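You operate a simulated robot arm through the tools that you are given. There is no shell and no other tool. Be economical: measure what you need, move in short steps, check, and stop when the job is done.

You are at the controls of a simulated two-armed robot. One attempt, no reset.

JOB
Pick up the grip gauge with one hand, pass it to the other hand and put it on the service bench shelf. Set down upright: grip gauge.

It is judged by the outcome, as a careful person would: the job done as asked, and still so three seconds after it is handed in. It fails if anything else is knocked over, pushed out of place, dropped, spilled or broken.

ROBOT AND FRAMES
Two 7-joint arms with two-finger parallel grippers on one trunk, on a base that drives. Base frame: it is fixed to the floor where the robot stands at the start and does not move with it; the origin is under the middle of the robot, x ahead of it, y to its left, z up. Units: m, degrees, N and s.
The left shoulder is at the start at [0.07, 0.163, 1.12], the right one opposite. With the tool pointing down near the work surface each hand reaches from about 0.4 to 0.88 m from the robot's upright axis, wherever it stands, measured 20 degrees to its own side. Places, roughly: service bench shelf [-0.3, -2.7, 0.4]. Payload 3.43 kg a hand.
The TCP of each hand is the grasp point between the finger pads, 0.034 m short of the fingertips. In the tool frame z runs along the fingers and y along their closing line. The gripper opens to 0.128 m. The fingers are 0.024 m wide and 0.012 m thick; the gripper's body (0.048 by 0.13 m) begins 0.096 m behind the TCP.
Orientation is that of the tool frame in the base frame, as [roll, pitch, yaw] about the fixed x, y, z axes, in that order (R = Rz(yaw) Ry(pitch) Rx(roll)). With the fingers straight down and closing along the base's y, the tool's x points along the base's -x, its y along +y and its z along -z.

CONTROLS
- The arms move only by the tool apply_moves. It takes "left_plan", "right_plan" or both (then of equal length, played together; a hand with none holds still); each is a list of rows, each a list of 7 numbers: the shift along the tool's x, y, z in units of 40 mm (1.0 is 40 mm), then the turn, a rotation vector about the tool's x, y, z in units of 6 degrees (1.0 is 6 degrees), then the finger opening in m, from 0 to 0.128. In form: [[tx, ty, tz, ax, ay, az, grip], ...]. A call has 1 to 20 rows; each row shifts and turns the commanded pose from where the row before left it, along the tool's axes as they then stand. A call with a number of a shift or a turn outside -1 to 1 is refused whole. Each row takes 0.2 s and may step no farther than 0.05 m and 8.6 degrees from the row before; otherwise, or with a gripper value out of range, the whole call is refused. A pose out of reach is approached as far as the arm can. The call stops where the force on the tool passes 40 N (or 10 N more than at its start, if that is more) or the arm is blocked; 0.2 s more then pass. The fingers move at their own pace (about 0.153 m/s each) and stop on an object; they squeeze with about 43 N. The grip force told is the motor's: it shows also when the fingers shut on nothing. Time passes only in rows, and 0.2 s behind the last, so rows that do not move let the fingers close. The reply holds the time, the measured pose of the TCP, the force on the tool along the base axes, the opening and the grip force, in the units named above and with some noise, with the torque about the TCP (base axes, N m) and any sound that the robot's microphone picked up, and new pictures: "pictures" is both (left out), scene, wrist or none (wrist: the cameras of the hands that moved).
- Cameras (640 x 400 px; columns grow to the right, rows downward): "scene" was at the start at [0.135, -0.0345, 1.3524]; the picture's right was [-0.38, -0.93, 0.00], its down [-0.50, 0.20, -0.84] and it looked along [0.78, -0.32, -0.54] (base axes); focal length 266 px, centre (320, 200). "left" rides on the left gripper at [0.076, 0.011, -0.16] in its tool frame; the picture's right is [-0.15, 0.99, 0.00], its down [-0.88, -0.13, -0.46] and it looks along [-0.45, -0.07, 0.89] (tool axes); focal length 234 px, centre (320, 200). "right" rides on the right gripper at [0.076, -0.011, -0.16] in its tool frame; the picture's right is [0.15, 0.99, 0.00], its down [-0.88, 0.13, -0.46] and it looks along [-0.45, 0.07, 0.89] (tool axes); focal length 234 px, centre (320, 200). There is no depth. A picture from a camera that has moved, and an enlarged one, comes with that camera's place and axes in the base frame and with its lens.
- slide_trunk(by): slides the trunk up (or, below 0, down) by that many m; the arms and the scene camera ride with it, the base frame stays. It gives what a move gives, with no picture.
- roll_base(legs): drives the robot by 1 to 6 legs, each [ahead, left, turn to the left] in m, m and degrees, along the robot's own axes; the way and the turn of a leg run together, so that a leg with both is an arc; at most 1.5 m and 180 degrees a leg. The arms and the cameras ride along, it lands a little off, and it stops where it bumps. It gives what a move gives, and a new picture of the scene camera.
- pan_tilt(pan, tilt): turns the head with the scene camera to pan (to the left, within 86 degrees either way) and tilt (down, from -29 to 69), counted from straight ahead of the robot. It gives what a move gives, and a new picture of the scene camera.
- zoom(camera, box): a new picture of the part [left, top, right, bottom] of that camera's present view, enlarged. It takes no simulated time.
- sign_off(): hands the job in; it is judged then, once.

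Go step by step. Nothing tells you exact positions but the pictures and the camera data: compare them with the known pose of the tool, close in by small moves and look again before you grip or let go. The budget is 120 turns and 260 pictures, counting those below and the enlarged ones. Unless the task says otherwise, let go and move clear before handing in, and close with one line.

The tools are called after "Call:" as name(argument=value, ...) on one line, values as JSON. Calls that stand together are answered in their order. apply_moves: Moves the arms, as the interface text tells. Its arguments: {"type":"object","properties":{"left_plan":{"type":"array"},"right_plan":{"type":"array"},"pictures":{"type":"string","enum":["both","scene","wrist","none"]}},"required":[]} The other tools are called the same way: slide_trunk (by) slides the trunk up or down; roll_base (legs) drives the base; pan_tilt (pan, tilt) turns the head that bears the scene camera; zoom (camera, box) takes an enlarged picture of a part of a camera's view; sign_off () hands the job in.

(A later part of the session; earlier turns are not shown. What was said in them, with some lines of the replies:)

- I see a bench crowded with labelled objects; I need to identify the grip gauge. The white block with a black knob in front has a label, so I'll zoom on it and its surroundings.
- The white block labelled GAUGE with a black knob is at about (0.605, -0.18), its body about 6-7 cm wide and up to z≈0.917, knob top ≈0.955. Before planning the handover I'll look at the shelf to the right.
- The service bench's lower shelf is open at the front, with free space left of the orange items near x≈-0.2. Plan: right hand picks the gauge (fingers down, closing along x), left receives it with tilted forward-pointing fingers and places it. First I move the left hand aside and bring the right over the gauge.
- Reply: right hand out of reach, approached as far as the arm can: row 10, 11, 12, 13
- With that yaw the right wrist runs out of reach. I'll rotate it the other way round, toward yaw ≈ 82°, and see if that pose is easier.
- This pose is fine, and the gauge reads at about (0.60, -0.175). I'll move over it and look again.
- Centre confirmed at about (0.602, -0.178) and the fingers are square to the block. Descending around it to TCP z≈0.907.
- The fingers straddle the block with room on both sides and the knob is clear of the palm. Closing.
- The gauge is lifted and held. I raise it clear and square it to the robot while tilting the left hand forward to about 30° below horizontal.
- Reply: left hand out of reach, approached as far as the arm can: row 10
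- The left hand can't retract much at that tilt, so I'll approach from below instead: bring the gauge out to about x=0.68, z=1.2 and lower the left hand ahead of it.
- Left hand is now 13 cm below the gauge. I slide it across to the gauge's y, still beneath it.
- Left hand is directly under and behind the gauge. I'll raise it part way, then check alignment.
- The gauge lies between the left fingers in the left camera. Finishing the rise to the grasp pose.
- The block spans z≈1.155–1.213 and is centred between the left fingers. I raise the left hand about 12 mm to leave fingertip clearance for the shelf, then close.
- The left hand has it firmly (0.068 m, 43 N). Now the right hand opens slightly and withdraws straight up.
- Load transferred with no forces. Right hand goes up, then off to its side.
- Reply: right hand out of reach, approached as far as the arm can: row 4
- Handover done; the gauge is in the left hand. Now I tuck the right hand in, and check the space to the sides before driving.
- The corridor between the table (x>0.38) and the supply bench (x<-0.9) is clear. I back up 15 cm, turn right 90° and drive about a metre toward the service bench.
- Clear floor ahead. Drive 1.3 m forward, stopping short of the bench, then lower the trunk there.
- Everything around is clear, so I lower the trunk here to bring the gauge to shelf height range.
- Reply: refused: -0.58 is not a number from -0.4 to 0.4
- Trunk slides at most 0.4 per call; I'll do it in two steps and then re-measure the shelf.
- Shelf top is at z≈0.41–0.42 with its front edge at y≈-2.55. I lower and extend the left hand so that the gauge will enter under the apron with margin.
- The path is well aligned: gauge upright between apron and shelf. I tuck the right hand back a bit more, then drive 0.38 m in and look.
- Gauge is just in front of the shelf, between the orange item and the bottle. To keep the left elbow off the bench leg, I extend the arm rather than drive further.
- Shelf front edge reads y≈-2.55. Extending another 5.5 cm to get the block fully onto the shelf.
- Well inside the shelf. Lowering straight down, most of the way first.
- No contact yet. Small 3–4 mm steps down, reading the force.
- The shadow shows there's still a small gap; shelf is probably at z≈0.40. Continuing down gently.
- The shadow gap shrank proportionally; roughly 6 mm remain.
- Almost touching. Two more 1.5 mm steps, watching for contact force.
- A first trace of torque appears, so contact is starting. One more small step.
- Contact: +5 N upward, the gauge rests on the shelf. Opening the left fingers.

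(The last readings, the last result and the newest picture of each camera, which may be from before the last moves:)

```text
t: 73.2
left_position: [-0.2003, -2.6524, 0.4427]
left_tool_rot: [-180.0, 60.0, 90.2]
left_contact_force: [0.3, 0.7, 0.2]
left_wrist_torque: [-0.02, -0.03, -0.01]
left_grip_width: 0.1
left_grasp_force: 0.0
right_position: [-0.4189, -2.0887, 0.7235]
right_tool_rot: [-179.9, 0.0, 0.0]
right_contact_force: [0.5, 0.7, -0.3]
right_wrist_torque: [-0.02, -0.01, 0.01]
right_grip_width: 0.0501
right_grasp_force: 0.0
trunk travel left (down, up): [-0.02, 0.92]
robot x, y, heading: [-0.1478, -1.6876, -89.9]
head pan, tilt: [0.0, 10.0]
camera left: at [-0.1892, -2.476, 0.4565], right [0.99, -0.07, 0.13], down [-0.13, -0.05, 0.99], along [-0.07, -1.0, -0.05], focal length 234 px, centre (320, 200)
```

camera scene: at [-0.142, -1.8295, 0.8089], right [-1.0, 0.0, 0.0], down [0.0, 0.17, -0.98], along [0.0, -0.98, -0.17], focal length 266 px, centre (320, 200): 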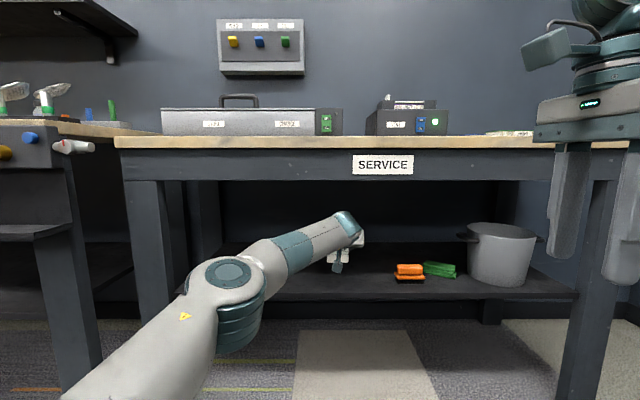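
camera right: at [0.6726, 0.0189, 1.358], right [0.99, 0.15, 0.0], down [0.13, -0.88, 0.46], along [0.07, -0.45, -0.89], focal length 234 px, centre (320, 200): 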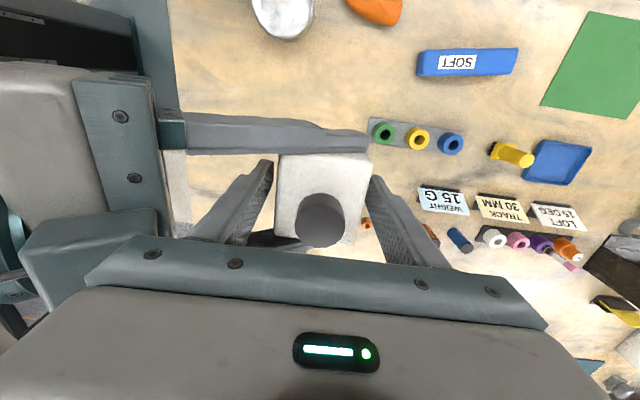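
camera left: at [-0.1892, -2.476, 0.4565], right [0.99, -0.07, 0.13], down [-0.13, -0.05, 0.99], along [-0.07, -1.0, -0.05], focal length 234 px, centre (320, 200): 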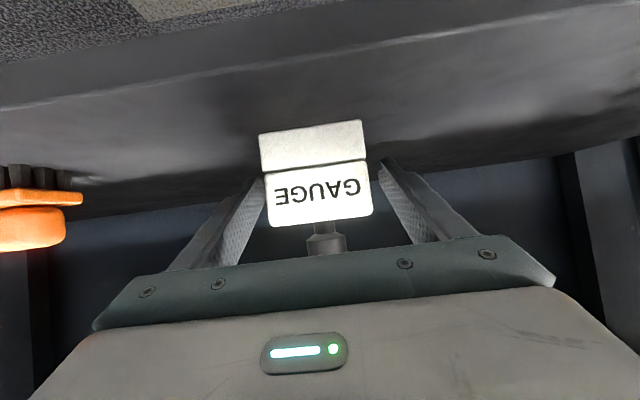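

Released and standing upright. I withdraw the hand straight back, then back the base off.

Call:
apply_moves(left_plan=[[0.2, 0, -0.4, 0, 0, 0, 0.1], [0.4, 0, -0.76, 0, 0, 0, 0.1], [0.4, 0, -0.76, 0, 0, 0, 0.1], [0.4, 0, -0.76, 0, 0, 0, 0.1], [0, 0, 0, 0, 0, 0, 0.1]])

Call:
roll_base(legs=[[-0.4, 0, 0]])

Call:
zoom(camera="scene", box=[200, 180, 480, 320])

Call:
zoom(camera="left", box=[0, 0, 640, 400])

```text
t: 74.4
left_position: [-0.1983, -2.5298, 0.4473]
left_tool_rot: [-179.9, 60.0, 90.2]
left_contact_force: [0.3, -0.6, 1.3]
left_wrist_torque: [0.02, -0.01, -0.01]
left_grip_width: 0.1003
left_grasp_force: 0.0
right_position: [-0.4193, -2.0888, 0.7225]
right_tool_rot: [180.0, 0.0, -0.1]
right_contact_force: [0.4, 0.1, 0.1]
right_wrist_torque: [-0.02, -0.01, -0.01]
right_grip_width: 0.0502
right_grasp_force: 0.1
trunk travel left (down, up): [-0.02, 0.92]
robot x, y, heading: [-0.1445, -1.6841, -90.3]
head pan, tilt: [0.0, 10.0]
camera scene: at [-0.1419, -1.8293, 0.8089], right [-1.0, 0.0, 0.0], down [0.0, 0.17, -0.98], along [0.0, -0.98, -0.17], focal length 266 px, centre (320, 200)
camera left: at [-0.1893, -2.3548, 0.4616], right [0.99, -0.07, 0.13], down [-0.13, -0.05, 0.99], along [-0.07, -1.0, -0.05], focal length 234 px, centre (320, 200)
```

scene: 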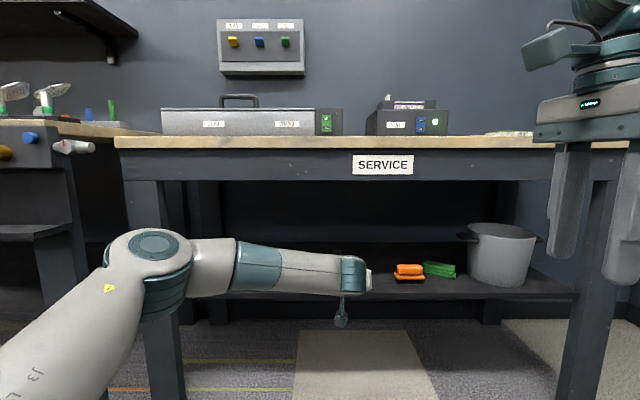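
left: 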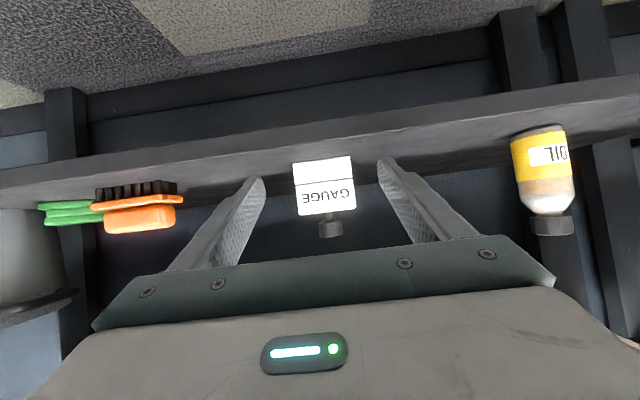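

```text
t: 76.9
left_position: [-0.2027, -2.1322, 0.4474]
left_tool_rot: [-179.9, 60.0, 90.0]
left_contact_force: [-0.2, 0.1, 0.9]
left_wrist_torque: [0.0, -0.04, -0.02]
left_grip_width: 0.1
left_grasp_force: 0.1
right_position: [-0.4186, -1.6881, 0.723]
right_tool_rot: [180.0, 0.0, 0.0]
right_contact_force: [-0.5, 0.0, 0.9]
right_wrist_torque: [-0.02, -0.02, 0.01]
right_grip_width: 0.0498
right_grasp_force: 0.1
trunk travel left (down, up): [-0.02, 0.92]
robot x, y, heading: [-0.1426, -1.2867, -90.1]
head pan, tilt: [0.0, 10.0]
camera scene: at [-0.1418, -1.4303, 0.8089], right [-1.0, 0.0, 0.0], down [0.0, 0.17, -0.98], along [0.0, -0.98, -0.17], focal length 266 px, centre (320, 200)
```

scene: 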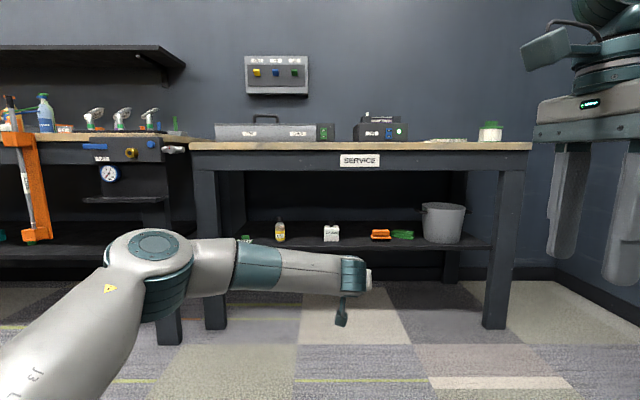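

```text
2.29 times, centred on (340, 250) of scene
camera zoom: at [-0.1418, -1.4303, 0.8089], right [-1.0, 0.0, 0.0], down [0.0, 0.17, -0.98], along [0.0, -0.98, -0.17], focal length 609 px, centre (274, 86)
```

zoom: 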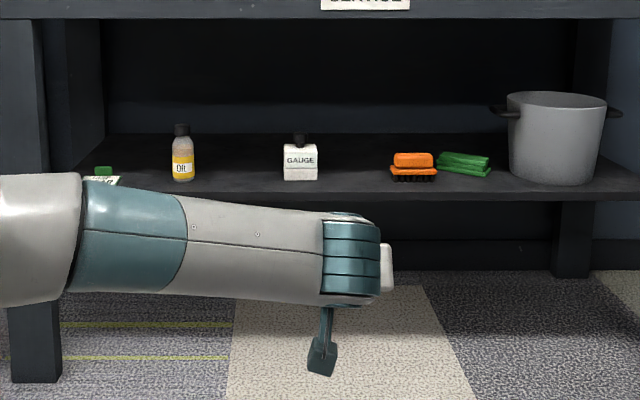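

```text
1.00 times, centred on (320, 200) of left
camera zoom: at [-0.1903, -1.956, 0.4615], right [0.99, -0.07, 0.13], down [-0.13, -0.05, 0.99], along [-0.07, -1.0, -0.05], focal length 234 px, centre (320, 200)
```

zoom: 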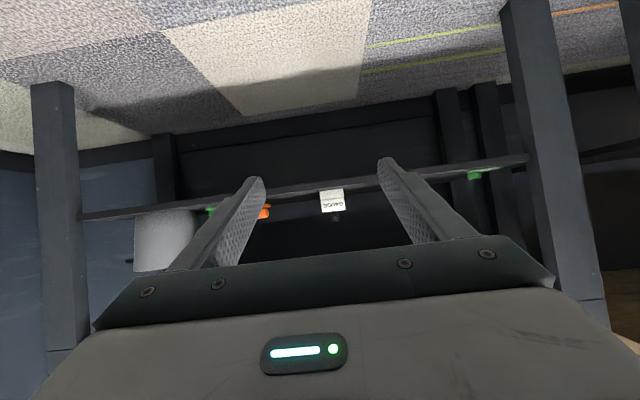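

The gauge stands upright on the service bench shelf, between the oil bottle and the orange brush. Nothing else has moved and both hands are clear, so I'm handing in.

Call:
sign_off()

```text
The job is handed in.
```

The grip gauge was picked up with the right hand, passed to the left, and set down upright on the service bench shelf; I've handed the job in.
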